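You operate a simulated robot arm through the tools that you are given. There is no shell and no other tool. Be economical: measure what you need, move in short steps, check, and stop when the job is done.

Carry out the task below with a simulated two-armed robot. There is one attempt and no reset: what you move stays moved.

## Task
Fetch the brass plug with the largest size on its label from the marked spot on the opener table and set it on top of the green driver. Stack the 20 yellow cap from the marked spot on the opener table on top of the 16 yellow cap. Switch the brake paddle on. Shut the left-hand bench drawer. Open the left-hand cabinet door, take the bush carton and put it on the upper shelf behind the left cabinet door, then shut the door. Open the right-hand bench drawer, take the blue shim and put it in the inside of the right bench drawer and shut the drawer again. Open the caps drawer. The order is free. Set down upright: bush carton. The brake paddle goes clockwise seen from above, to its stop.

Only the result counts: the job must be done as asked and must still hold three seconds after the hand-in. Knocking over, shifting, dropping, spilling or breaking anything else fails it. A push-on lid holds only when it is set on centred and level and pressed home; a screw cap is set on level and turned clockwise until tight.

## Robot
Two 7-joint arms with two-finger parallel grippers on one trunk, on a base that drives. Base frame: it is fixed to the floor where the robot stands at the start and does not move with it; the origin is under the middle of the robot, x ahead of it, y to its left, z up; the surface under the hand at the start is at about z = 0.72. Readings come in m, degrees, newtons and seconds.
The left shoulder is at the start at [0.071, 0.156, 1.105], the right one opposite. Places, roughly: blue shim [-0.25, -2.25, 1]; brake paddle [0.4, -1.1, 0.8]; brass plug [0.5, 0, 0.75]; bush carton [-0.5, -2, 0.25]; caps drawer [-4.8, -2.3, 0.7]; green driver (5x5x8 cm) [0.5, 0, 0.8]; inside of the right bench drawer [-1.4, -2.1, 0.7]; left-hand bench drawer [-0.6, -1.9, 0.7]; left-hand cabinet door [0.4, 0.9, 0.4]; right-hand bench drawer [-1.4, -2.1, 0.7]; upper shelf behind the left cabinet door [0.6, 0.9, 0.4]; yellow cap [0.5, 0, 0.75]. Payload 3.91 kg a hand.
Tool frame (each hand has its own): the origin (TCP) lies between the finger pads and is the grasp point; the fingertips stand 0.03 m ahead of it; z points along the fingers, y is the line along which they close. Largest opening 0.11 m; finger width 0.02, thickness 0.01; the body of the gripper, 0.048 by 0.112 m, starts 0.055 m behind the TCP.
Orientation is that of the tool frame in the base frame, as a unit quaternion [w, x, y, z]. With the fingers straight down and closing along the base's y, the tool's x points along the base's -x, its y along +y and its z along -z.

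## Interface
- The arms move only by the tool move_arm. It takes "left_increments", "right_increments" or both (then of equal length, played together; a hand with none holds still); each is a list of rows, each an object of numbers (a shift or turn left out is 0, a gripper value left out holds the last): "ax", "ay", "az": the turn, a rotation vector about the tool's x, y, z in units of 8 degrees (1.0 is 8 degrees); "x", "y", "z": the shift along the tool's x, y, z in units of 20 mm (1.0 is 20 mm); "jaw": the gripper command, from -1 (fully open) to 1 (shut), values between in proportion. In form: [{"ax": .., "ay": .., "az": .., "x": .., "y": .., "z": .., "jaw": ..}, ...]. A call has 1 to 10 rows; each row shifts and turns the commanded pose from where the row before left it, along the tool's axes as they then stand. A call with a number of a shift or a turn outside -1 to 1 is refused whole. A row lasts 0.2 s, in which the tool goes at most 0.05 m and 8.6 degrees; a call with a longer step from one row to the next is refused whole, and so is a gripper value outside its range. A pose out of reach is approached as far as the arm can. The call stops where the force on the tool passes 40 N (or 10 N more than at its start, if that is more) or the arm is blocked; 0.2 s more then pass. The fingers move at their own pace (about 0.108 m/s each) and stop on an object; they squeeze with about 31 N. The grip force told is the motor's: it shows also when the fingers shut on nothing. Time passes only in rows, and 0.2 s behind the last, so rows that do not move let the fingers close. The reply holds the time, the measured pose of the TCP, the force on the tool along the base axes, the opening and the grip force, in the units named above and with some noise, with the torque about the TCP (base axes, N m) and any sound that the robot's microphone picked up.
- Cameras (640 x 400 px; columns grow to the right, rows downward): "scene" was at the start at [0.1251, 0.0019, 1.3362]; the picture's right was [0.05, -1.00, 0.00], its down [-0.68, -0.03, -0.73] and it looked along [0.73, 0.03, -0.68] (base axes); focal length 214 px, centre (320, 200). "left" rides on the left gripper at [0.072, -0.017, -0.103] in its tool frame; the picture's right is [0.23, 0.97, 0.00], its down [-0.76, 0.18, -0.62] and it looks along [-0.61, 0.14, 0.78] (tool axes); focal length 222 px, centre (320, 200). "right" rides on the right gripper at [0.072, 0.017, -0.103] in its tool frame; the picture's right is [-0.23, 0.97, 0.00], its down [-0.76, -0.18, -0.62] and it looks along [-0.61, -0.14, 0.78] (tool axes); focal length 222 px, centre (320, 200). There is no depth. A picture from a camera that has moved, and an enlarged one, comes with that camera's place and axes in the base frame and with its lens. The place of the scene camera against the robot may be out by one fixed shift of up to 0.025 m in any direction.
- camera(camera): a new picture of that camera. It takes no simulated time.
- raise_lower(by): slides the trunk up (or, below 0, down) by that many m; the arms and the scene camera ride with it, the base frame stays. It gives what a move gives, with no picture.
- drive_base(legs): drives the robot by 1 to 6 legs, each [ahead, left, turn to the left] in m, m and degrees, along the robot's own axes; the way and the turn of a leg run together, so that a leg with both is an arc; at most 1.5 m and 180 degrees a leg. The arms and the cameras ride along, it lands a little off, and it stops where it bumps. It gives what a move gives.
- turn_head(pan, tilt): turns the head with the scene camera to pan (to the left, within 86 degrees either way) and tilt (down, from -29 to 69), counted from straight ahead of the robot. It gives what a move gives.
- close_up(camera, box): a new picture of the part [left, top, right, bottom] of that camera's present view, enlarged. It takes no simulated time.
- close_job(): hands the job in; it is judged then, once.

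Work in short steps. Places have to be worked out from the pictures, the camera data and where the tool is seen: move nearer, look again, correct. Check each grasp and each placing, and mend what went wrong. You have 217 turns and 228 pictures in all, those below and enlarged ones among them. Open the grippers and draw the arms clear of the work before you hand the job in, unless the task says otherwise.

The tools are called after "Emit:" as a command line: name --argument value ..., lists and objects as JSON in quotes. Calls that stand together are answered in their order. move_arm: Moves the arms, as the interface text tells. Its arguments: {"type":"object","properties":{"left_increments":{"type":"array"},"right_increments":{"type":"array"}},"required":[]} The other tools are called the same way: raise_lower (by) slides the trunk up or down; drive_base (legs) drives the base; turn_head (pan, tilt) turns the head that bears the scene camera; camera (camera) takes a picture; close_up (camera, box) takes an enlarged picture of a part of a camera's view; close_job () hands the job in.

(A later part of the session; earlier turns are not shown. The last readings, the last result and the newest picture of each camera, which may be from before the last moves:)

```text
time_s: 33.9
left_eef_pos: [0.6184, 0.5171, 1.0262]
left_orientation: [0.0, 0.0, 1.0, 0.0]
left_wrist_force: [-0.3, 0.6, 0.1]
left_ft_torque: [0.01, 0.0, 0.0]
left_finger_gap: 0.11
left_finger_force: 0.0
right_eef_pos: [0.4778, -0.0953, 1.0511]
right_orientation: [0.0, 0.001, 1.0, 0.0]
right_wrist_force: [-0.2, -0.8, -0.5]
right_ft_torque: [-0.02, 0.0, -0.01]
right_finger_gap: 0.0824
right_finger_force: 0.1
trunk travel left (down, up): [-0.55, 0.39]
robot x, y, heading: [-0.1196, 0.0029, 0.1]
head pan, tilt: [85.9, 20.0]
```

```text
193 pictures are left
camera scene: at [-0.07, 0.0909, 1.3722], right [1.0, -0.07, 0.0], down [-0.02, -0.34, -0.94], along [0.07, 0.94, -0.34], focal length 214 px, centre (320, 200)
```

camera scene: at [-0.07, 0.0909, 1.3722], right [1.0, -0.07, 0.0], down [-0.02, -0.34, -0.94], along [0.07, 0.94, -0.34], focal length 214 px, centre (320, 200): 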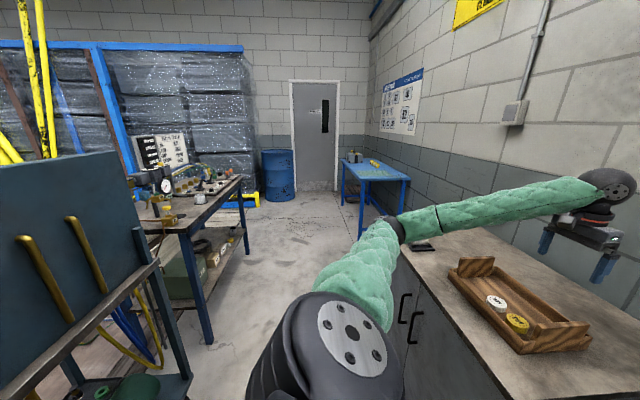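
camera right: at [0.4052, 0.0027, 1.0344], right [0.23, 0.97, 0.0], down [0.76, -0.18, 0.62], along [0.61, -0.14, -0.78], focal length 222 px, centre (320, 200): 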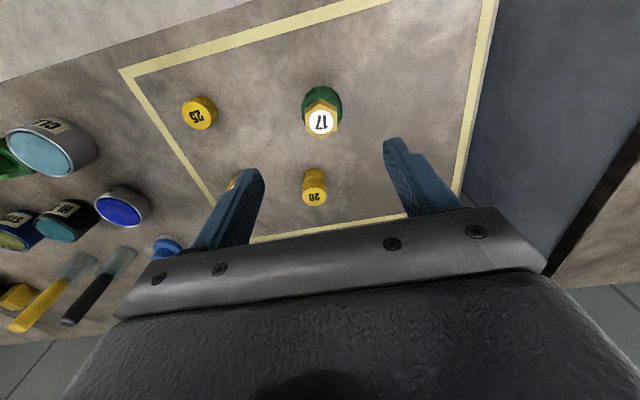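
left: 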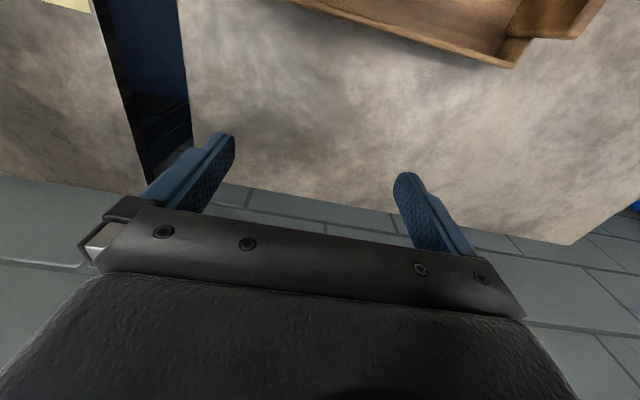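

There is open floor toward the bench. I turn right 90° in place (hands are above 0.99 m) and look at the bench.

Emit:
drive_base --legs '[[0, 0, -90]]'

Emit:
turn_head --pan 0 --tilt 25

Emit:
camera --camera "scene"

```text
time_s: 38.0
left_eef_pos: [0.4144, -0.724, 1.0248]
left_orientation: [0.0, 0.699, 0.715, 0.0]
left_wrist_force: [0.4, 0.6, 0.2]
left_ft_torque: [0.01, 0.0, 0.01]
left_finger_gap: 0.11
left_finger_force: 0.0
right_eef_pos: [-0.2012, -0.6003, 1.0516]
right_orientation: [0.001, 0.699, 0.715, 0.0]
right_wrist_force: [-0.2, 0.0, -0.5]
right_ft_torque: [0.05, 0.03, -0.04]
right_finger_gap: 0.0822
right_finger_force: 0.0
trunk travel left (down, up): [-0.55, 0.39]
robot x, y, heading: [-0.1176, -0.0015, -88.5]
head pan, tilt: [85.9, 20.0]
```

```text
time_s: 39.6
left_eef_pos: [0.4145, -0.7261, 1.0253]
left_orientation: [0.0, 0.699, 0.715, -0.001]
left_wrist_force: [-0.2, -0.7, 0.2]
left_ft_torque: [0.03, -0.01, -0.05]
left_finger_gap: 0.11
left_finger_force: 0.2
right_eef_pos: [-0.2012, -0.6001, 1.0517]
right_orientation: [-0.001, 0.699, 0.715, 0.0]
right_wrist_force: [-0.1, -0.1, -0.2]
right_ft_torque: [0.01, 0.02, -0.02]
right_finger_gap: 0.0825
right_finger_force: 0.1
trunk travel left (down, up): [-0.55, 0.39]
robot x, y, heading: [-0.1178, -0.0005, -88.5]
head pan, tilt: [0.0, 25.0]
```

```text
192 pictures are left
camera scene: at [-0.1239, -0.145, 1.3641], right [-1.0, -0.02, 0.0], down [-0.01, 0.42, -0.91], along [0.02, -0.91, -0.42], focal length 214 px, centre (320, 200)
```

scene: 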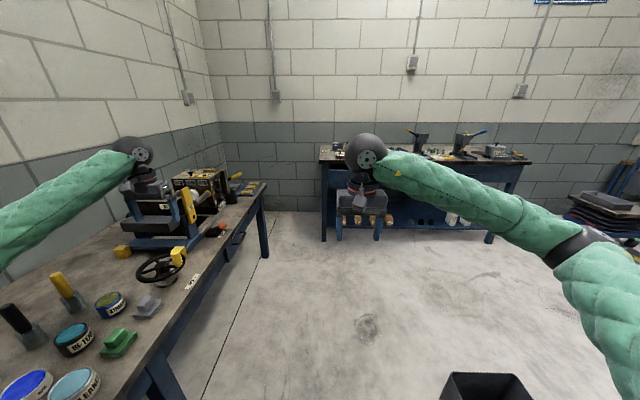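

I enlarge the table end for the brake paddle and the bench beyond.

Emit:
close_up --camera "scene" --box '[100, 160, 280, 300]'

Emit:
close_up --camera "scene" --box '[310, 120, 550, 260]'

Emit:
camera --camera "left"

```text
2.86 times, centred on (190, 230) of scene
camera zoom: at [-0.1239, -0.145, 1.3641], right [-1.0, -0.02, 0.0], down [-0.01, 0.42, -0.91], along [0.02, -0.91, -0.42], focal length 613 px, centre (691, 114)
```

zoom: 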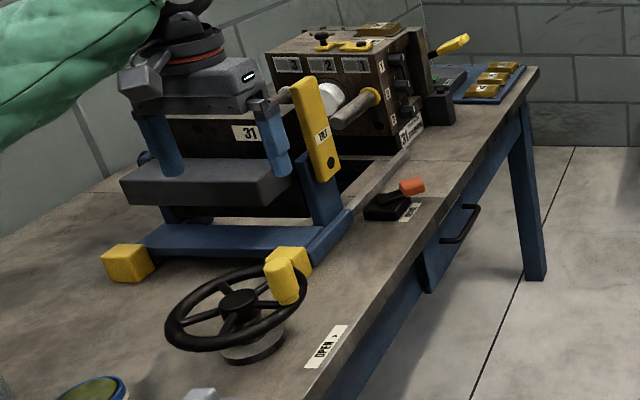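

```text
2.67 times, centred on (430, 190) of scene
camera zoom: at [-0.1239, -0.145, 1.3641], right [-1.0, -0.02, 0.0], down [-0.01, 0.42, -0.91], along [0.02, -0.91, -0.42], focal length 572 px, centre (27, 227)
```

zoom: 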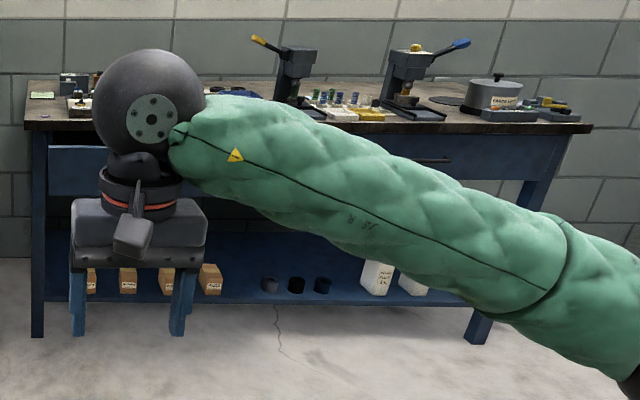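

```text
189 pictures are left
camera left: at [0.3974, -0.6536, 1.1283], right [0.97, 0.25, 0.0], down [0.2, -0.76, 0.62], along [0.16, -0.6, -0.78], focal length 222 px, centre (320, 200)
```

left: 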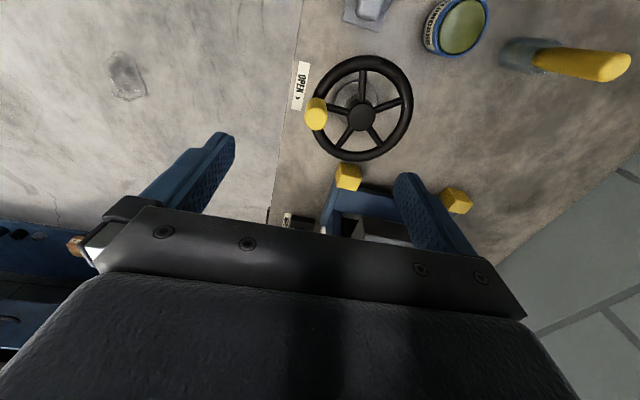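

The paddle (black base, orange lever) is near [0.45, -1.09] at the table's front edge. I raise the trunk for clearance, drive along the table and turn to face it.

Emit:
raise_lower --by 0.3

Emit:
drive_base --legs '[[0, -0.08, -1.5], [1.05, 0, 0], [0, 0, 90]]'

Emit:
turn_head --pan 0 --tilt 50

Emit:
camera --camera "scene"

```text
time_s: 42.6
left_eef_pos: [0.4156, -0.7253, 1.3244]
left_orientation: [0.001, 0.699, 0.715, 0.0]
left_wrist_force: [-0.1, -0.1, 0.0]
left_ft_torque: [0.0, -0.01, 0.0]
left_finger_gap: 0.1098
left_finger_force: 0.1
right_eef_pos: [-0.201, -0.6002, 1.3525]
right_orientation: [0.0, 0.699, 0.715, 0.001]
right_wrist_force: [-0.1, 1.3, -0.2]
right_ft_torque: [0.0, 0.02, 0.02]
right_finger_gap: 0.0824
right_finger_force: 0.0
trunk travel left (down, up): [-0.85, 0.09]
robot x, y, heading: [-0.119, 0.0019, -88.9]
head pan, tilt: [0.0, 25.0]
```

```text
time_s: 52.7
left_eef_pos: [0.509, -0.4996, 1.3247]
left_orientation: [0.0, -0.03, 1.0, 0.0]
left_wrist_force: [0.8, 0.4, 0.7]
left_ft_torque: [0.01, -0.01, -0.01]
left_finger_gap: 0.11
left_finger_force: 0.0
right_eef_pos: [0.4073, -1.1208, 1.3518]
right_orientation: [0.001, -0.03, 1.0, 0.0]
right_wrist_force: [0.0, -0.1, 0.5]
right_ft_torque: [0.02, 0.02, -0.01]
right_finger_gap: 0.0827
right_finger_force: 0.0
trunk travel left (down, up): [-0.85, 0.09]
robot x, y, heading: [-0.1971, -1.0597, 3.4]
head pan, tilt: [0.0, 25.0]
```

```text
time_s: 53.6
left_eef_pos: [0.5097, -0.4997, 1.325]
left_orientation: [0.0, -0.031, 1.0, 0.0]
left_wrist_force: [0.1, -0.1, 0.0]
left_ft_torque: [-0.02, -0.01, 0.01]
left_finger_gap: 0.11
left_finger_force: 0.0
right_eef_pos: [0.4072, -1.121, 1.3507]
right_orientation: [0.0, -0.03, 1.0, 0.0]
right_wrist_force: [0.1, -0.5, -0.8]
right_ft_torque: [-0.01, 0.01, -0.02]
right_finger_gap: 0.0828
right_finger_force: 0.1
trunk travel left (down, up): [-0.85, 0.09]
robot x, y, heading: [-0.1935, -1.0598, 3.4]
head pan, tilt: [0.0, 50.0]
```

```text
188 pictures are left
camera scene: at [-0.076, -1.0561, 1.6266], right [0.06, -1.0, 0.0], down [-0.76, -0.05, -0.64], along [0.64, 0.04, -0.77], focal length 214 px, centre (320, 200)
```

scene: 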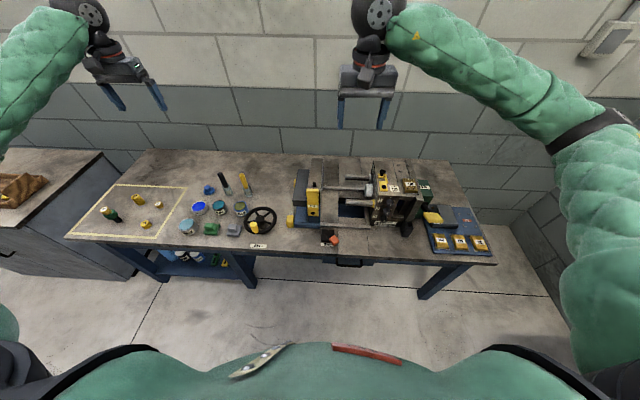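

Emit:
close_up --camera "scene" --box '[280, 150, 440, 270]'

Emit:
close_up --camera "scene" --box '[305, 220, 355, 255]'

Emit:
camera --camera "right"

```text
3.33 times, centred on (360, 210) of scene
camera zoom: at [-0.076, -1.0561, 1.6266], right [0.06, -1.0, 0.0], down [-0.76, -0.05, -0.64], along [0.64, 0.04, -0.77], focal length 715 px, centre (187, 167)
```

zoom: 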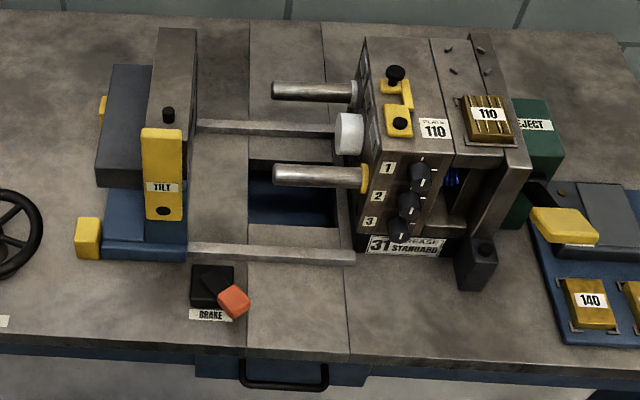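

```text
11.43 times, centred on (330, 238) of scene
camera zoom: at [-0.076, -1.0561, 1.6266], right [0.06, -1.0, 0.0], down [-0.76, -0.05, -0.64], along [0.64, 0.04, -0.77], focal length 2451 px, centre (206, -229)
```

zoom: 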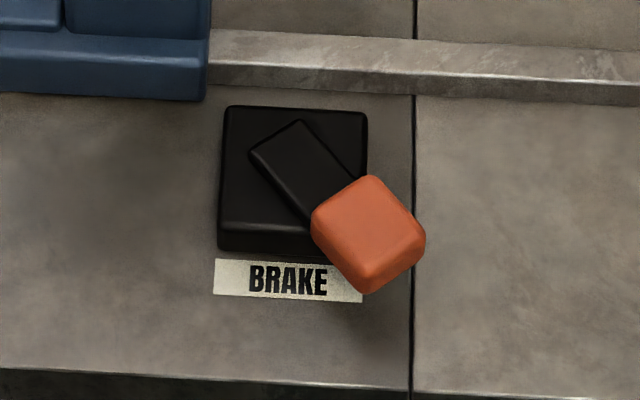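

```text
185 pictures are left
camera right: at [0.3352, -1.1079, 1.4544], right [0.17, 0.99, 0.0], down [0.77, -0.13, 0.62], along [0.61, -0.1, -0.78], focal length 222 px, centre (320, 200)
```

right: 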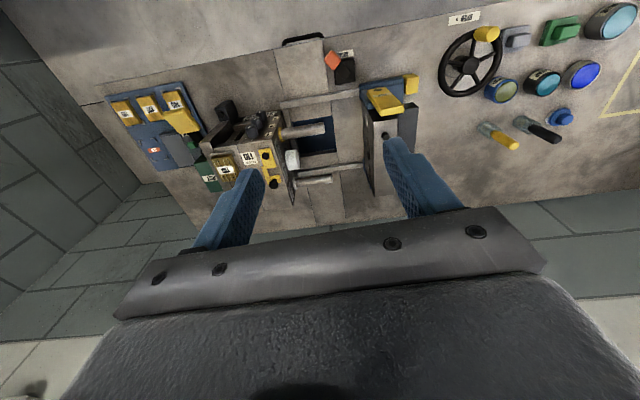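

The lever must sweep from right-front to left-front (push its orange tip toward +y). I lower the trunk and bring the right hand, closed, to the -y side of the tip.

Emit:
raise_lower --by -0.28

Emit:
move_arm --right_increments '[{"z": 1, "jaw": 1}, {"z": 1}, {"z": 1}, {"z": 1}, {"z": 1}, {"z": 1}, {"z": 1}, {"z": 1}]'

Emit:
camera --camera "right"

Emit:
close_up --camera "scene" --box '[260, 150, 420, 270]'

```text
time_s: 56.4
left_eef_pos: [0.5087, -0.4988, 1.0446]
left_orientation: [0.0, -0.03, 1.0, 0.0]
left_wrist_force: [-0.1, -0.2, 0.6]
left_ft_torque: [-0.04, -0.01, -0.01]
left_finger_gap: 0.11
left_finger_force: 0.0
right_eef_pos: [0.4064, -1.1213, 1.0729]
right_orientation: [0.0, -0.03, 1.0, 0.0]
right_wrist_force: [0.5, 0.6, 0.4]
right_ft_torque: [-0.01, 0.01, -0.01]
right_finger_gap: 0.0824
right_finger_force: 0.1
trunk travel left (down, up): [-0.57, 0.37]
robot x, y, heading: [-0.1967, -1.0621, 3.5]
head pan, tilt: [0.0, 50.0]
```

```text
time_s: 58.2
left_eef_pos: [0.5098, -0.5002, 1.0449]
left_orientation: [-0.001, -0.031, 1.0, 0.001]
left_wrist_force: [-0.1, -0.4, -0.2]
left_ft_torque: [-0.01, 0.0, 0.0]
left_finger_gap: 0.1098
left_finger_force: 0.1
right_eef_pos: [0.4094, -1.1226, 0.9116]
right_orientation: [0.001, -0.03, 1.0, 0.0]
right_wrist_force: [0.1, 0.8, 0.3]
right_ft_torque: [0.0, 0.01, -0.02]
right_finger_gap: 0.0
right_finger_force: 30.9
trunk travel left (down, up): [-0.57, 0.37]
robot x, y, heading: [-0.1933, -1.0611, 3.8]
head pan, tilt: [0.0, 50.0]
```

```text
184 pictures are left
camera right: at [0.3361, -1.1101, 1.0145], right [0.17, 0.99, 0.0], down [0.77, -0.13, 0.62], along [0.61, -0.1, -0.78], focal length 222 px, centre (320, 200)
```

right: 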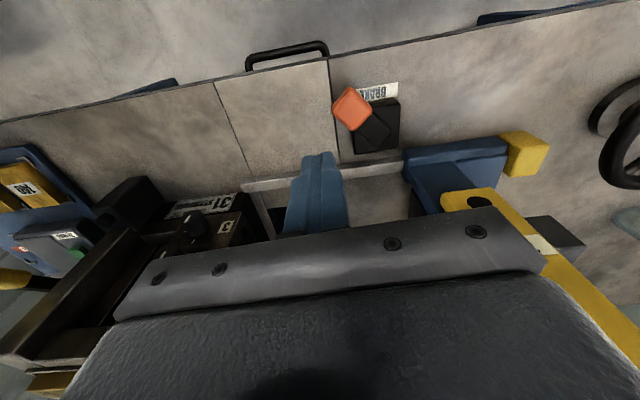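

```text
3.33 times, centred on (340, 210) of scene
camera zoom: at [-0.0761, -1.0562, 1.3466], right [0.06, -1.0, 0.0], down [-0.77, -0.05, -0.64], along [0.64, 0.04, -0.77], focal length 715 px, centre (253, 167)
```

zoom: 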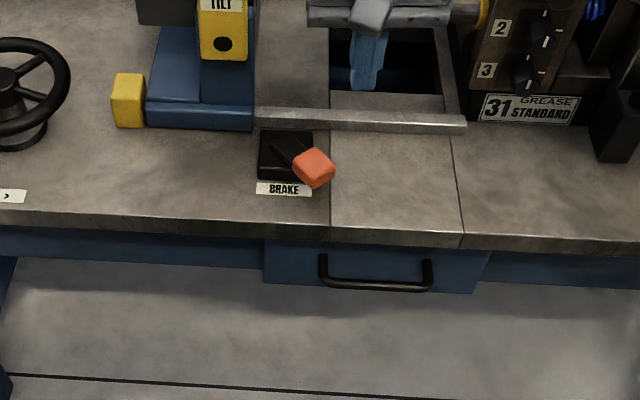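

I move 3 cm ahead and descend beside the tip to about TCP z 0.775, clear of the rail.

Emit:
move_arm --right_increments '[{"x": -0.8, "z": 0.8}, {"x": -0.7, "y": -0.1, "z": 0.8}, {"z": 1}, {"z": 1}, {"z": 1}, {"z": 1}]'

Emit:
camera --camera "right"

Emit:
close_up --camera "scene" --box '[300, 180, 380, 240]'

```text
time_s: 59.6
left_eef_pos: [0.5082, -0.4996, 1.0443]
left_orientation: [0.0, -0.031, 1.0, 0.0]
left_wrist_force: [0.2, -0.5, 1.1]
left_ft_torque: [-0.01, -0.04, 0.0]
left_finger_gap: 0.1105
left_finger_force: 0.0
right_eef_pos: [0.437, -1.1203, 0.7966]
right_orientation: [0.0, -0.03, 1.0, 0.0]
right_wrist_force: [0.2, -0.5, -0.3]
right_ft_torque: [0.02, 0.01, -0.02]
right_finger_gap: 0.0001
right_finger_force: 30.8
trunk travel left (down, up): [-0.57, 0.37]
robot x, y, heading: [-0.1952, -1.063, 3.3]
head pan, tilt: [0.0, 50.0]
```

```text
182 pictures are left
camera right: at [0.3656, -1.1083, 0.9], right [0.17, 0.99, 0.0], down [0.77, -0.13, 0.62], along [0.61, -0.1, -0.78], focal length 222 px, centre (320, 200)
```

right: 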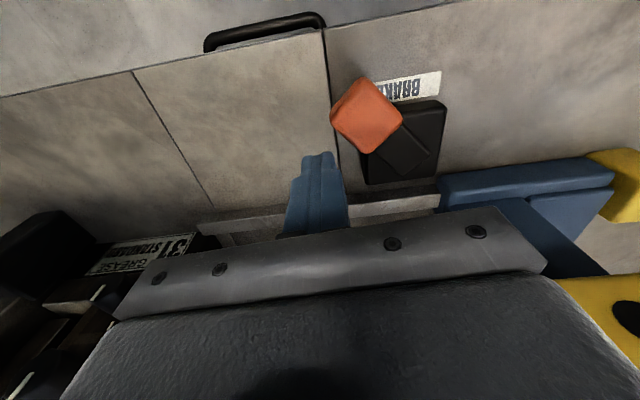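

```text
6.67 times, centred on (340, 210) of scene
camera zoom: at [-0.0761, -1.0561, 1.3466], right [0.06, -1.0, 0.0], down [-0.77, -0.05, -0.64], along [0.64, 0.04, -0.77], focal length 1430 px, centre (187, 133)
```

zoom: 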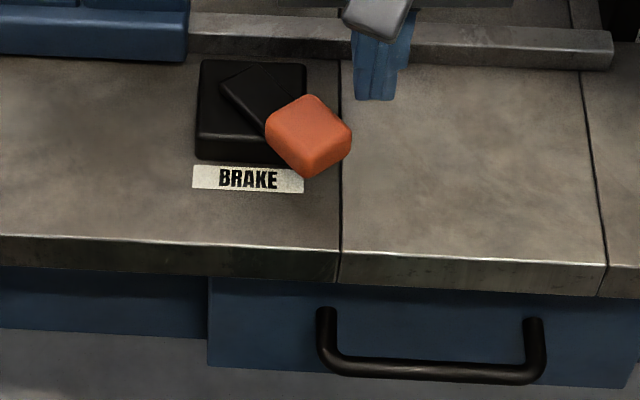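

I go down to tip level and push along the arc, about half way first.

Emit:
move_arm --right_increments '[{"z": 0.9}, {"x": 0.31, "y": 0.67}, {"x": 0.77, "y": 0.5}, {"x": 0.56, "y": 0.74}, {}]'

Emit:
close_up --camera "scene" --box '[300, 180, 380, 240]'

Emit:
camera --camera "right"

```text
time_s: 60.8
left_eef_pos: [0.5086, -0.5005, 1.0442]
left_orientation: [0.0, -0.031, 1.0, -0.001]
left_wrist_force: [-0.6, 0.2, 0.7]
left_ft_torque: [-0.01, -0.01, 0.02]
left_finger_gap: 0.1102
left_finger_force: 0.0
right_eef_pos: [0.4036, -1.0837, 0.7825]
right_orientation: [-0.001, -0.03, 1.0, -0.001]
right_wrist_force: [-0.4, -0.8, -0.6]
right_ft_torque: [0.01, -0.02, -0.02]
right_finger_gap: 0.0
right_finger_force: 30.5
trunk travel left (down, up): [-0.57, 0.37]
robot x, y, heading: [-0.1925, -1.0616, 3.5]
head pan, tilt: [0.0, 50.0]
```

```text
6.67 times, centred on (340, 210) of scene
camera zoom: at [-0.0764, -1.0565, 1.3466], right [0.06, -1.0, 0.0], down [-0.76, -0.05, -0.64], along [0.64, 0.04, -0.77], focal length 1430 px, centre (187, 133)
```

zoom: 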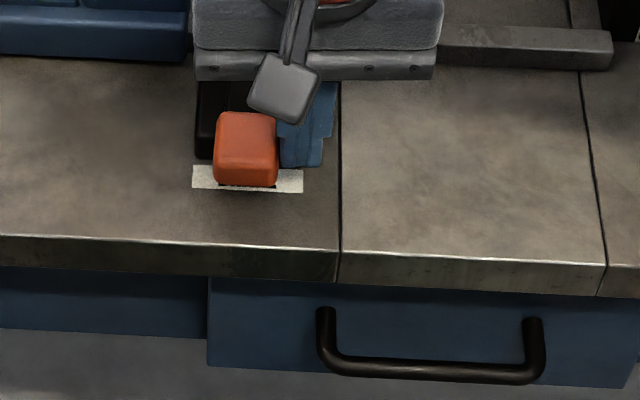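

```text
179 pictures are left
camera right: at [0.3314, -1.0714, 0.884], right [0.17, 0.99, 0.0], down [0.77, -0.13, 0.62], along [0.61, -0.1, -0.78], focal length 222 px, centre (320, 200)
```

right: 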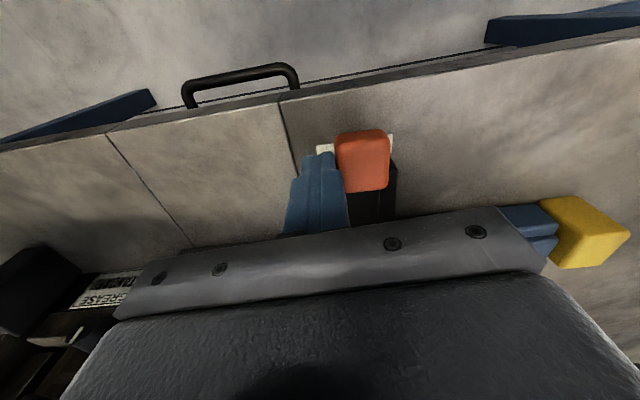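

It is rotating well and is now at half way. I continue the arc to the stop.

Emit:
move_arm --right_increments '[{"x": 0.27, "y": 0.87}, {"x": -0.03, "y": 0.9}, {"x": -0.13, "y": 0.44}, {"x": -0.23, "y": 0.35}, {}]'

Emit:
close_up --camera "scene" --box '[300, 180, 380, 240]'

Emit:
camera --camera "right"

```text
time_s: 61.6
left_eef_pos: [0.5096, -0.5018, 1.0459]
left_orientation: [0.001, -0.03, 1.0, 0.0]
left_wrist_force: [0.2, 0.4, 1.1]
left_ft_torque: [-0.01, 0.01, 0.03]
left_finger_gap: 0.1101
left_finger_force: 0.0
right_eef_pos: [0.3963, -1.0483, 0.7834]
right_orientation: [-0.001, -0.029, 1.0, -0.003]
right_wrist_force: [-12.0, -19.5, 9.7]
right_ft_torque: [-0.27, 0.13, -0.04]
right_finger_gap: 0.0
right_finger_force: 31.2
trunk travel left (down, up): [-0.57, 0.37]
robot x, y, heading: [-0.1941, -1.0634, 3.5]
head pan, tilt: [0.0, 50.0]
stopped in row 3 (right hand): the force on the tool passed its limit at 48 N (the readings are from after the stop); the commanded pose is now the measured one
```

```text
6.67 times, centred on (340, 210) of scene
camera zoom: at [-0.0771, -1.0571, 1.3468], right [0.06, -1.0, 0.0], down [-0.76, -0.04, -0.64], along [0.64, 0.04, -0.77], focal length 1430 px, centre (187, 133)
```

zoom: 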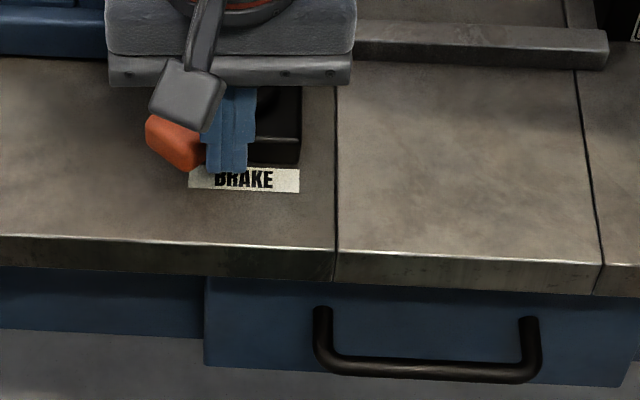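

```text
177 pictures are left
camera right: at [0.3238, -1.0341, 0.886], right [0.17, 0.99, -0.01], down [0.77, -0.13, 0.62], along [0.61, -0.11, -0.78], focal length 222 px, centre (320, 200)
```

right: 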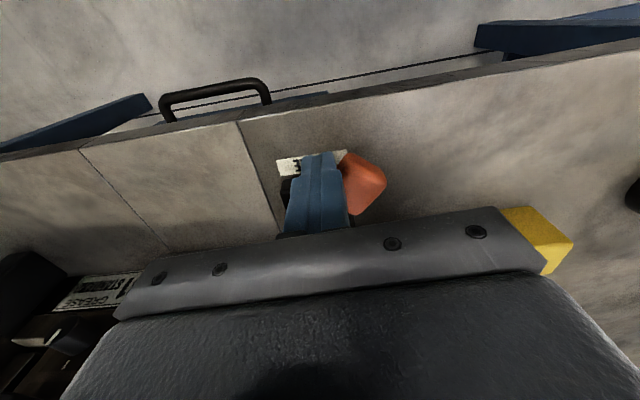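

The force jumped with the lever mirrored to the left, so it is at its stop. I back off and rise to check that it stays.

Emit:
move_arm --right_increments '[{"y": -0.5}, {"y": -0.5}, {"z": -1}, {"z": -1}, {"z": -1}, {"z": -1}, {"z": -1}, {"z": -1}, {"z": -1}, {"z": -1}]'

Emit:
close_up --camera "scene" --box '[300, 180, 380, 240]'

```text
time_s: 63.8
left_eef_pos: [0.5088, -0.5003, 1.0449]
left_orientation: [0.0, -0.029, 1.0, 0.0]
left_wrist_force: [0.3, 0.2, -0.1]
left_ft_torque: [-0.01, 0.02, 0.01]
left_finger_gap: 0.1099
left_finger_force: 0.0
right_eef_pos: [0.3989, -1.0675, 0.9422]
right_orientation: [-0.001, -0.029, 1.0, -0.004]
right_wrist_force: [0.5, -0.6, 0.0]
right_ft_torque: [0.04, -0.02, 0.03]
right_finger_gap: 0.0001
right_finger_force: 31.0
trunk travel left (down, up): [-0.57, 0.37]
robot x, y, heading: [-0.1922, -1.0621, 3.2]
head pan, tilt: [0.0, 50.0]
```

```text
6.67 times, centred on (340, 210) of scene
camera zoom: at [-0.0764, -1.0563, 1.3465], right [0.06, -1.0, 0.0], down [-0.77, -0.05, -0.64], along [0.64, 0.04, -0.77], focal length 1430 px, centre (187, 133)
```

zoom: 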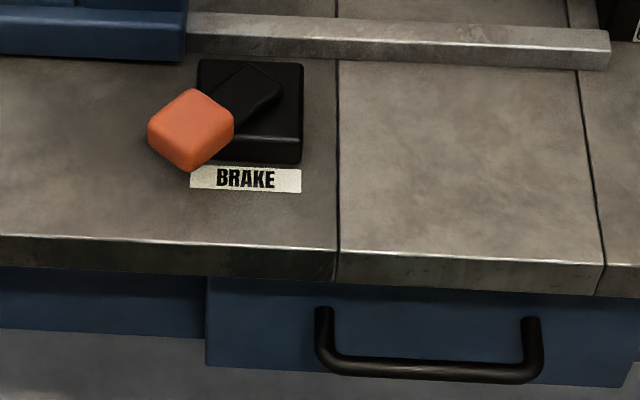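

Brake is on. Now I raise the trunk, turn to face the bench and look.

Emit:
raise_lower --by 0.28

Emit:
drive_base --legs '[[-0.05, 0, 0], [0, 0, -94]]'

Emit:
turn_head --pan -25 --tilt 40

Emit:
camera --camera "scene"

```text
time_s: 66.6
left_eef_pos: [0.511, -0.5027, 1.3238]
left_orientation: [0.0, -0.029, 1.0, 0.001]
left_wrist_force: [-0.3, 0.0, -1.3]
left_ft_torque: [0.0, 0.0, 0.04]
left_finger_gap: 0.11
left_finger_force: 0.1
right_eef_pos: [0.3993, -1.0675, 1.2216]
right_orientation: [-0.001, -0.029, 1.0, -0.003]
right_wrist_force: [-0.1, -0.4, 0.5]
right_ft_torque: [0.0, -0.01, 0.0]
right_finger_gap: 0.0
right_finger_force: 31.1
trunk travel left (down, up): [-0.85, 0.09]
robot x, y, heading: [-0.1957, -1.0624, 3.1]
head pan, tilt: [0.0, 50.0]
```

```text
time_s: 71.5
left_eef_pos: [0.2848, -1.7944, 1.3253]
left_orientation: [0.0, 0.701, 0.713, 0.0]
left_wrist_force: [0.2, 0.5, 0.2]
left_ft_torque: [0.03, 0.01, -0.02]
left_finger_gap: 0.11
left_finger_force: 0.0
right_eef_pos: [-0.2773, -1.6591, 1.2213]
right_orientation: [-0.002, 0.701, 0.713, -0.001]
right_wrist_force: [0.2, -0.5, 0.4]
right_ft_torque: [0.02, 0.01, 0.03]
right_finger_gap: 0.0
right_finger_force: 30.8
trunk travel left (down, up): [-0.85, 0.09]
robot x, y, heading: [-0.2464, -1.0637, -89.1]
head pan, tilt: [0.0, 50.0]
```

```text
time_s: 72.4
left_eef_pos: [0.2842, -1.7938, 1.3247]
left_orientation: [0.0, 0.701, 0.713, -0.001]
left_wrist_force: [0.4, -0.3, -0.6]
left_ft_torque: [-0.01, 0.02, 0.01]
left_finger_gap: 0.1101
left_finger_force: 0.1
right_eef_pos: [-0.2761, -1.6584, 1.2215]
right_orientation: [-0.003, 0.701, 0.713, -0.002]
right_wrist_force: [-0.7, -0.9, -0.3]
right_ft_torque: [0.03, 0.0, 0.02]
right_finger_gap: 0.0003
right_finger_force: 31.5
trunk travel left (down, up): [-0.85, 0.09]
robot x, y, heading: [-0.2451, -1.0658, -89.0]
head pan, tilt: [-25.0, 40.0]
```

```text
175 pictures are left
camera scene: at [-0.2876, -1.1958, 1.6407], right [-0.91, 0.41, 0.0], down [0.26, 0.59, -0.77], along [-0.31, -0.7, -0.64], focal length 214 px, centre (320, 200)
```

scene: 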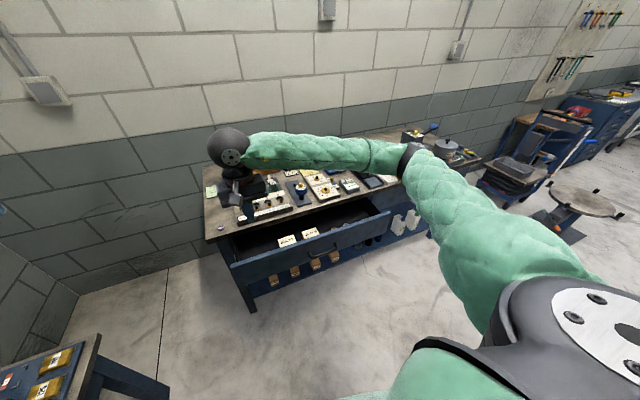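

The left bench drawer stands open with boxes in it. I enlarge the bench.

Emit:
close_up --camera "scene" --box '[190, 130, 350, 230]'

Emit:
close_up --camera "scene" --box '[230, 200, 400, 310]'

Emit:
close_up --camera "scene" --box '[330, 110, 490, 230]'

```text
4.00 times, centred on (270, 180) of scene
camera zoom: at [-0.2876, -1.1958, 1.6407], right [-0.91, 0.41, 0.0], down [0.26, 0.59, -0.77], along [-0.31, -0.7, -0.64], focal length 858 px, centre (520, 280)
```

zoom: 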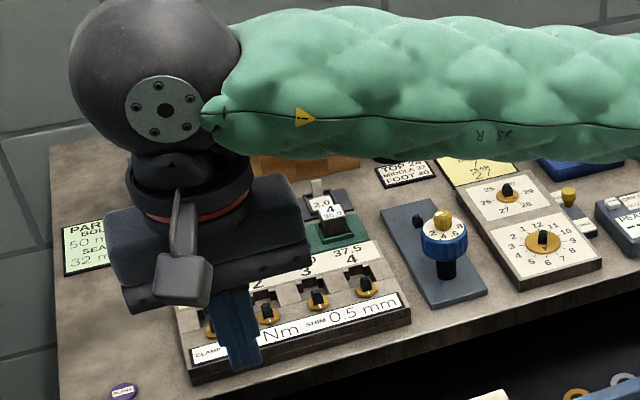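

```text
3.64 times, centred on (315, 255) of scene
camera zoom: at [-0.2876, -1.1958, 1.6407], right [-0.91, 0.41, 0.0], down [0.26, 0.59, -0.77], along [-0.31, -0.7, -0.64], focal length 780 px, centre (338, 0)
```

zoom: 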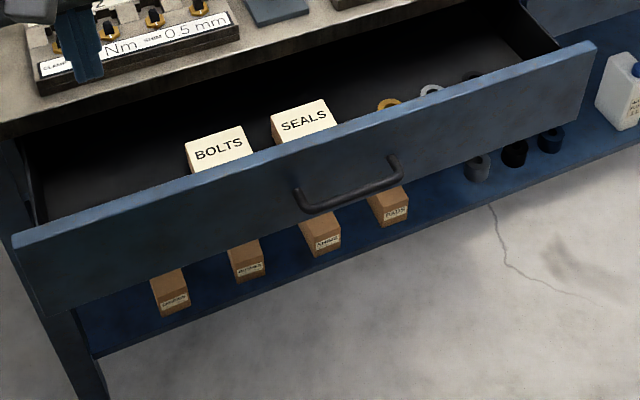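

```text
3.33 times, centred on (410, 170) of scene
camera zoom: at [-0.2876, -1.1958, 1.6407], right [-0.91, 0.41, 0.0], down [0.26, 0.59, -0.77], along [-0.31, -0.7, -0.64], focal length 715 px, centre (20, 300)
```

zoom: 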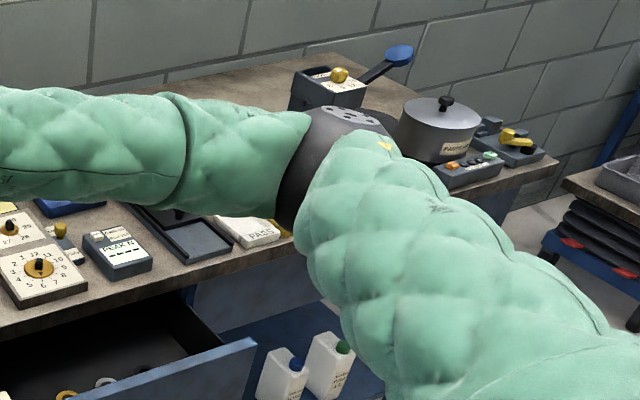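

I'll shut the left drawer by pushing its front with closed fingers held horizontally. First I rotate the right tool to point forward and shift it right.

Emit:
move_arm --right_increments '[{"ay": -1, "jaw": 1}, {"ay": -1}, {"ay": -1}, {"ay": -1}, {"ay": -1}, {"ay": -1}, {"ay": -1}, {"ay": -1}, {"ay": -1}, {"ay": -1}]'

Emit:
move_arm --right_increments '[{"ay": -1, "y": -0.9}, {"ay": -0.25, "y": -0.9}, {"y": -0.9}, {"y": -0.9}, {"y": -0.9}, {"y": -0.9}, {"y": -0.9}, {"y": -0.9}, {"y": -0.9}, {}]'

Emit:
turn_head --pan -15 --tilt 40

Emit:
camera --camera "scene"

```text
time_s: 74.6
left_eef_pos: [0.2855, -1.7966, 1.3234]
left_orientation: [-0.001, 0.701, 0.713, 0.0]
left_wrist_force: [0.4, 0.8, -1.1]
left_ft_torque: [0.02, 0.06, 0.02]
left_finger_gap: 0.11
left_finger_force: 0.2
right_eef_pos: [-0.2753, -1.6543, 1.206]
right_orientation: [0.447, 0.543, 0.554, -0.446]
right_wrist_force: [0.2, -2.8, 3.9]
right_ft_torque: [0.36, -0.03, 0.08]
right_finger_gap: 0.0
right_finger_force: 31.2
trunk travel left (down, up): [-0.85, 0.09]
robot x, y, heading: [-0.2465, -1.0617, -89.0]
head pan, tilt: [-25.0, 40.0]
```

```text
time_s: 76.8
left_eef_pos: [0.2858, -1.7946, 1.3241]
left_orientation: [-0.001, 0.701, 0.713, 0.001]
left_wrist_force: [-0.6, 0.2, 0.0]
left_ft_torque: [0.0, 0.02, 0.01]
left_finger_gap: 0.1101
left_finger_force: 0.1
right_eef_pos: [-0.2971, -1.65, 1.2652]
right_orientation: [0.5, 0.497, 0.505, -0.498]
right_wrist_force: [0.8, 0.0, 0.5]
right_ft_torque: [-0.02, 0.0, 0.0]
right_finger_gap: 0.0
right_finger_force: 31.1
right hand out of reach, approached as far as the arm can: row 1, 2, 3, 4, 5, 6, 7, 8, 9
trunk travel left (down, up): [-0.85, 0.09]
robot x, y, heading: [-0.2476, -1.0639, -88.7]
head pan, tilt: [-25.0, 40.0]
```

```text
time_s: 77.5
left_eef_pos: [0.2851, -1.793, 1.3242]
left_orientation: [0.0, 0.702, 0.712, 0.0]
left_wrist_force: [1.6, -0.6, 0.7]
left_ft_torque: [0.0, 0.04, -0.01]
left_finger_gap: 0.1098
left_finger_force: 0.0
right_eef_pos: [-0.2981, -1.649, 1.2657]
right_orientation: [0.5, 0.497, 0.505, -0.498]
right_wrist_force: [0.3, 0.4, 0.3]
right_ft_torque: [-0.01, -0.01, 0.01]
right_finger_gap: 0.0003
right_finger_force: 30.4
trunk travel left (down, up): [-0.85, 0.09]
robot x, y, heading: [-0.2484, -1.0632, -88.9]
head pan, tilt: [-15.0, 40.0]
```

```text
171 pictures are left
camera scene: at [-0.2737, -1.2007, 1.6407], right [-0.97, 0.24, 0.0], down [0.16, 0.62, -0.77], along [-0.19, -0.74, -0.64], focal length 214 px, centre (320, 200)
```

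scene: 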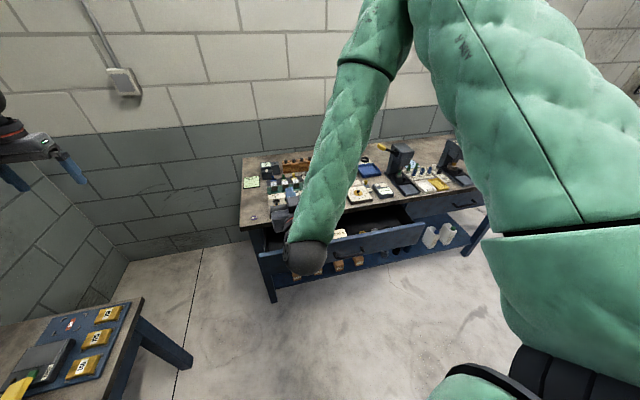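

The arm is folded too tightly there. I extend the hand forward 14 cm to free it.

Emit:
move_arm --right_increments '[{"z": 1}, {"z": 1}, {"z": 1}, {"z": 1}, {"z": 1}, {"z": 1}, {"z": 1}, {}]'

Emit:
camera --camera "scene"

```text
time_s: 79.3
left_eef_pos: [0.2839, -1.7934, 1.326]
left_orientation: [0.0, 0.701, 0.713, 0.0]
left_wrist_force: [-1.7, 0.5, -0.8]
left_ft_torque: [0.02, 0.02, -0.04]
left_finger_gap: 0.1096
left_finger_force: 0.1
right_eef_pos: [-0.261, -1.7773, 1.2802]
right_orientation: [0.5, 0.497, 0.506, -0.497]
right_wrist_force: [0.5, -0.9, 0.0]
right_ft_torque: [-0.03, 0.0, 0.0]
right_finger_gap: 0.0
right_finger_force: 31.2
right hand out of reach, approached as far as the arm can: row 1, 2, 3, 4, 5, 6, 7
trunk travel left (down, up): [-0.85, 0.09]
robot x, y, heading: [-0.2416, -1.0633, -88.7]
head pan, tilt: [-15.0, 40.0]
```

```text
170 pictures are left
camera scene: at [-0.2738, -1.2004, 1.6408], right [-0.97, 0.24, 0.0], down [0.16, 0.62, -0.77], along [-0.19, -0.74, -0.64], focal length 214 px, centre (320, 200)
```

scene: 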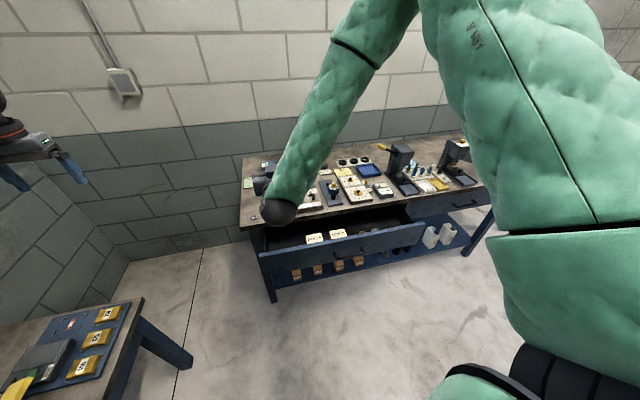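

I try moving down, where the forearm can fold more naturally.

Emit:
move_arm --right_increments '[{"x": 1}, {"x": 1}, {"x": 1}, {"x": 1}, {"x": 1}, {"x": 1}, {"x": 1}, {"x": 1}, {"x": 1}, {"x": 1}]'

Emit:
camera --camera "scene"

```text
time_s: 81.5
left_eef_pos: [0.2853, -1.7948, 1.324]
left_orientation: [0.0, 0.7, 0.714, 0.001]
left_wrist_force: [0.0, 0.6, -0.7]
left_ft_torque: [0.0, -0.01, 0.03]
left_finger_gap: 0.1101
left_finger_force: 0.1
right_eef_pos: [-0.183, -1.749, 1.1263]
right_orientation: [0.499, 0.498, 0.505, -0.498]
right_wrist_force: [-0.4, -0.3, 0.3]
right_ft_torque: [0.0, -0.03, 0.0]
right_finger_gap: 0.0004
right_finger_force: 31.1
right hand out of reach, approached as far as the arm can: row 1, 2, 3, 4, 5, 6, 7, 8, 9, 10
trunk travel left (down, up): [-0.85, 0.09]
robot x, y, heading: [-0.2504, -1.064, -89.1]
head pan, tilt: [-15.0, 40.0]
```

```text
169 pictures are left
camera scene: at [-0.2732, -1.2011, 1.6407], right [-0.97, 0.24, 0.0], down [0.16, 0.62, -0.77], along [-0.19, -0.74, -0.64], focal length 214 px, centre (320, 200)
```

scene: 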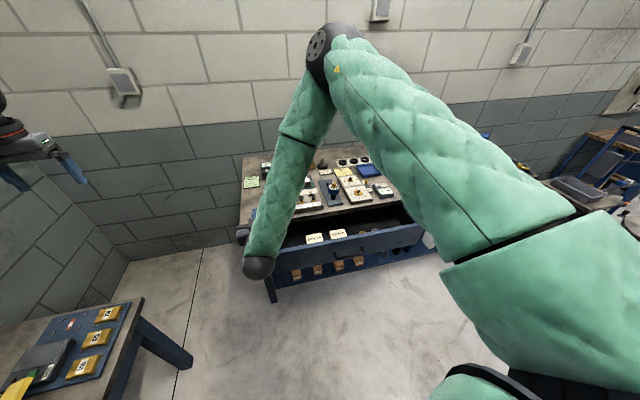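

A fully horizontal tool is awkward in this arm posture. I tilt back to about 45° forward-down, which suffices for pushing.

Emit:
move_arm --right_increments '[{"ay": 1}, {"ay": 1}, {"ay": 1}, {"ay": 1}, {"ay": 1}, {"ay": 1}]'

Emit:
camera --camera "scene"

```text
time_s: 82.9
left_eef_pos: [0.2841, -1.7946, 1.3251]
left_orientation: [0.001, 0.701, 0.713, 0.001]
left_wrist_force: [-0.1, -0.4, 0.6]
left_ft_torque: [0.02, -0.04, 0.0]
left_finger_gap: 0.11
left_finger_force: 0.1
right_eef_pos: [-0.185, -1.7486, 1.1277]
right_orientation: [0.252, 0.655, 0.667, -0.251]
right_wrist_force: [0.0, 0.2, -0.2]
right_ft_torque: [0.01, -0.01, 0.03]
right_finger_gap: 0.0
right_finger_force: 31.2
trunk travel left (down, up): [-0.85, 0.09]
robot x, y, heading: [-0.249, -1.0689, -89.1]
head pan, tilt: [-15.0, 40.0]
```

```text
168 pictures are left
camera scene: at [-0.2746, -1.201, 1.6407], right [-0.97, 0.24, 0.0], down [0.16, 0.62, -0.77], along [-0.19, -0.74, -0.64], focal length 214 px, centre (320, 200)
```

scene: 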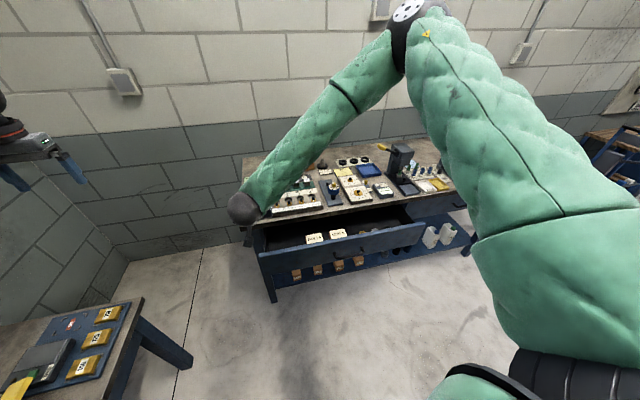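

Good: now about 42° forward tilt. I shift right 20 cm and lower the trunk 0.28 m.

Emit:
move_arm --right_increments '[{"y": -1}, {"y": -1}, {"y": -1}, {"y": -1}, {"y": -1}, {"y": -1}, {"y": -1}, {"y": -1}, {"y": -1}, {"y": -1}]'

Emit:
raise_lower --by -0.28

Emit:
camera --camera "scene"

Emit:
camera --camera "right"

```text
time_s: 85.1
left_eef_pos: [0.2835, -1.7926, 1.3262]
left_orientation: [0.0, 0.701, 0.713, 0.001]
left_wrist_force: [-0.1, 0.0, 0.4]
left_ft_torque: [0.06, -0.01, 0.02]
left_finger_gap: 0.1101
left_finger_force: 0.1
right_eef_pos: [-0.3854, -1.7522, 1.1268]
right_orientation: [0.254, 0.654, 0.666, -0.253]
right_wrist_force: [0.2, 0.1, 0.3]
right_ft_torque: [0.03, -0.03, 0.0]
right_finger_gap: 0.0
right_finger_force: 30.7
trunk travel left (down, up): [-0.85, 0.09]
robot x, y, heading: [-0.2464, -1.066, -89.3]
head pan, tilt: [-15.0, 40.0]
```

```text
time_s: 87.9
left_eef_pos: [0.2847, -1.7938, 1.0447]
left_orientation: [0.0, 0.701, 0.713, 0.0]
left_wrist_force: [0.5, 0.1, -0.1]
left_ft_torque: [0.01, 0.0, 0.0]
left_finger_gap: 0.1101
left_finger_force: 0.1
right_eef_pos: [-0.3837, -1.7521, 0.8474]
right_orientation: [0.253, 0.655, 0.666, -0.252]
right_wrist_force: [0.5, -0.9, 0.2]
right_ft_torque: [0.02, -0.03, -0.03]
right_finger_gap: 0.0
right_finger_force: 30.8
trunk travel left (down, up): [-0.57, 0.37]
robot x, y, heading: [-0.2434, -1.0668, -89.2]
head pan, tilt: [-15.0, 40.0]
```

```text
167 pictures are left
camera scene: at [-0.2739, -1.2003, 1.3608], right [-0.97, 0.24, 0.0], down [0.16, 0.62, -0.77], along [-0.19, -0.74, -0.64], focal length 214 px, centre (320, 200)
```

scene: 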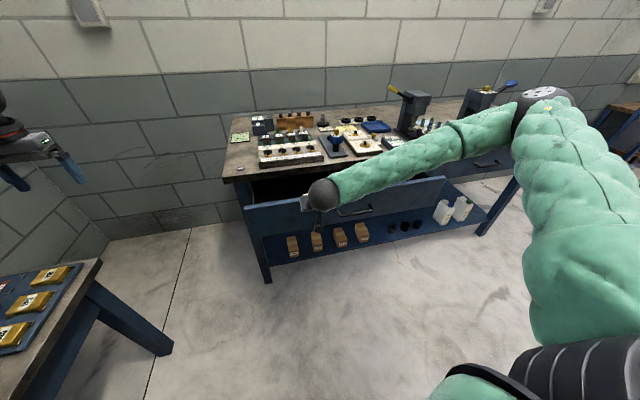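

```text
166 pictures are left
camera right: at [-0.3665, -1.6283, 0.8751], right [0.98, -0.15, 0.15], down [-0.17, -0.15, 0.97], along [-0.13, -0.98, -0.18], focal length 222 px, centre (320, 200)
```

right: 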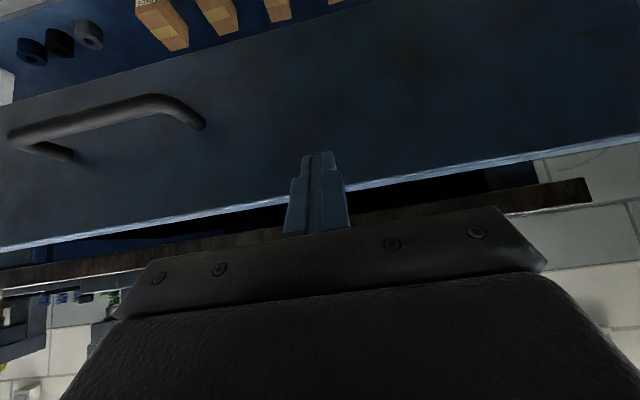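

The drawer front is about 5 cm ahead of the fingertips. I go down 12 cm and 6 cm right, to the bare panel beside the handle.

Emit:
move_arm --right_increments '[{"x": 0.8, "y": -0.6, "z": 0.89}, {"x": 0.8, "y": -0.6, "z": 0.89}, {"x": 0.8, "y": -0.6, "z": 0.89}, {"x": 0.8, "y": -0.6, "z": 0.89}, {"x": 0.8, "y": -0.6, "z": 0.89}, {}]'

Emit:
camera --camera "right"

Emit:
close_up --camera "scene" --box '[220, 110, 460, 260]'

```text
time_s: 89.3
left_eef_pos: [0.286, -1.7931, 1.045]
left_orientation: [0.001, 0.701, 0.713, 0.001]
left_wrist_force: [0.6, -0.1, -0.3]
left_ft_torque: [0.01, 0.01, -0.02]
left_finger_gap: 0.1099
left_finger_force: 0.1
right_eef_pos: [-0.4431, -1.7547, 0.7288]
right_orientation: [0.253, 0.655, 0.666, -0.253]
right_wrist_force: [-0.9, -0.2, 0.6]
right_ft_torque: [-0.01, 0.01, -0.02]
right_finger_gap: 0.0
right_finger_force: 30.8
trunk travel left (down, up): [-0.57, 0.37]
robot x, y, heading: [-0.2462, -1.0634, -89.0]
head pan, tilt: [-15.0, 40.0]
```

```text
165 pictures are left
camera right: at [-0.4267, -1.6306, 0.7576], right [0.98, -0.15, 0.15], down [-0.17, -0.15, 0.97], along [-0.13, -0.98, -0.18], focal length 222 px, centre (320, 200)
```

right: 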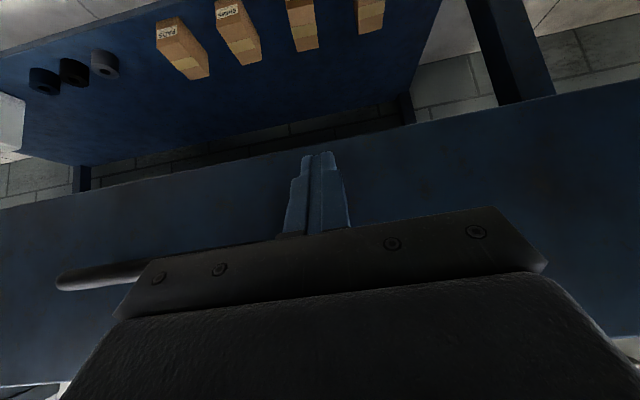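

```text
2.67 times, centred on (340, 185) of scene
camera zoom: at [-0.2734, -1.2003, 1.3608], right [-0.97, 0.24, 0.0], down [0.16, 0.62, -0.77], along [-0.19, -0.74, -0.64], focal length 572 px, centre (267, 240)
```

zoom: 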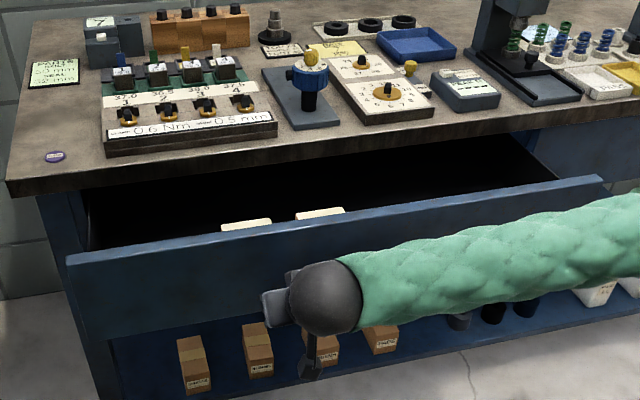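

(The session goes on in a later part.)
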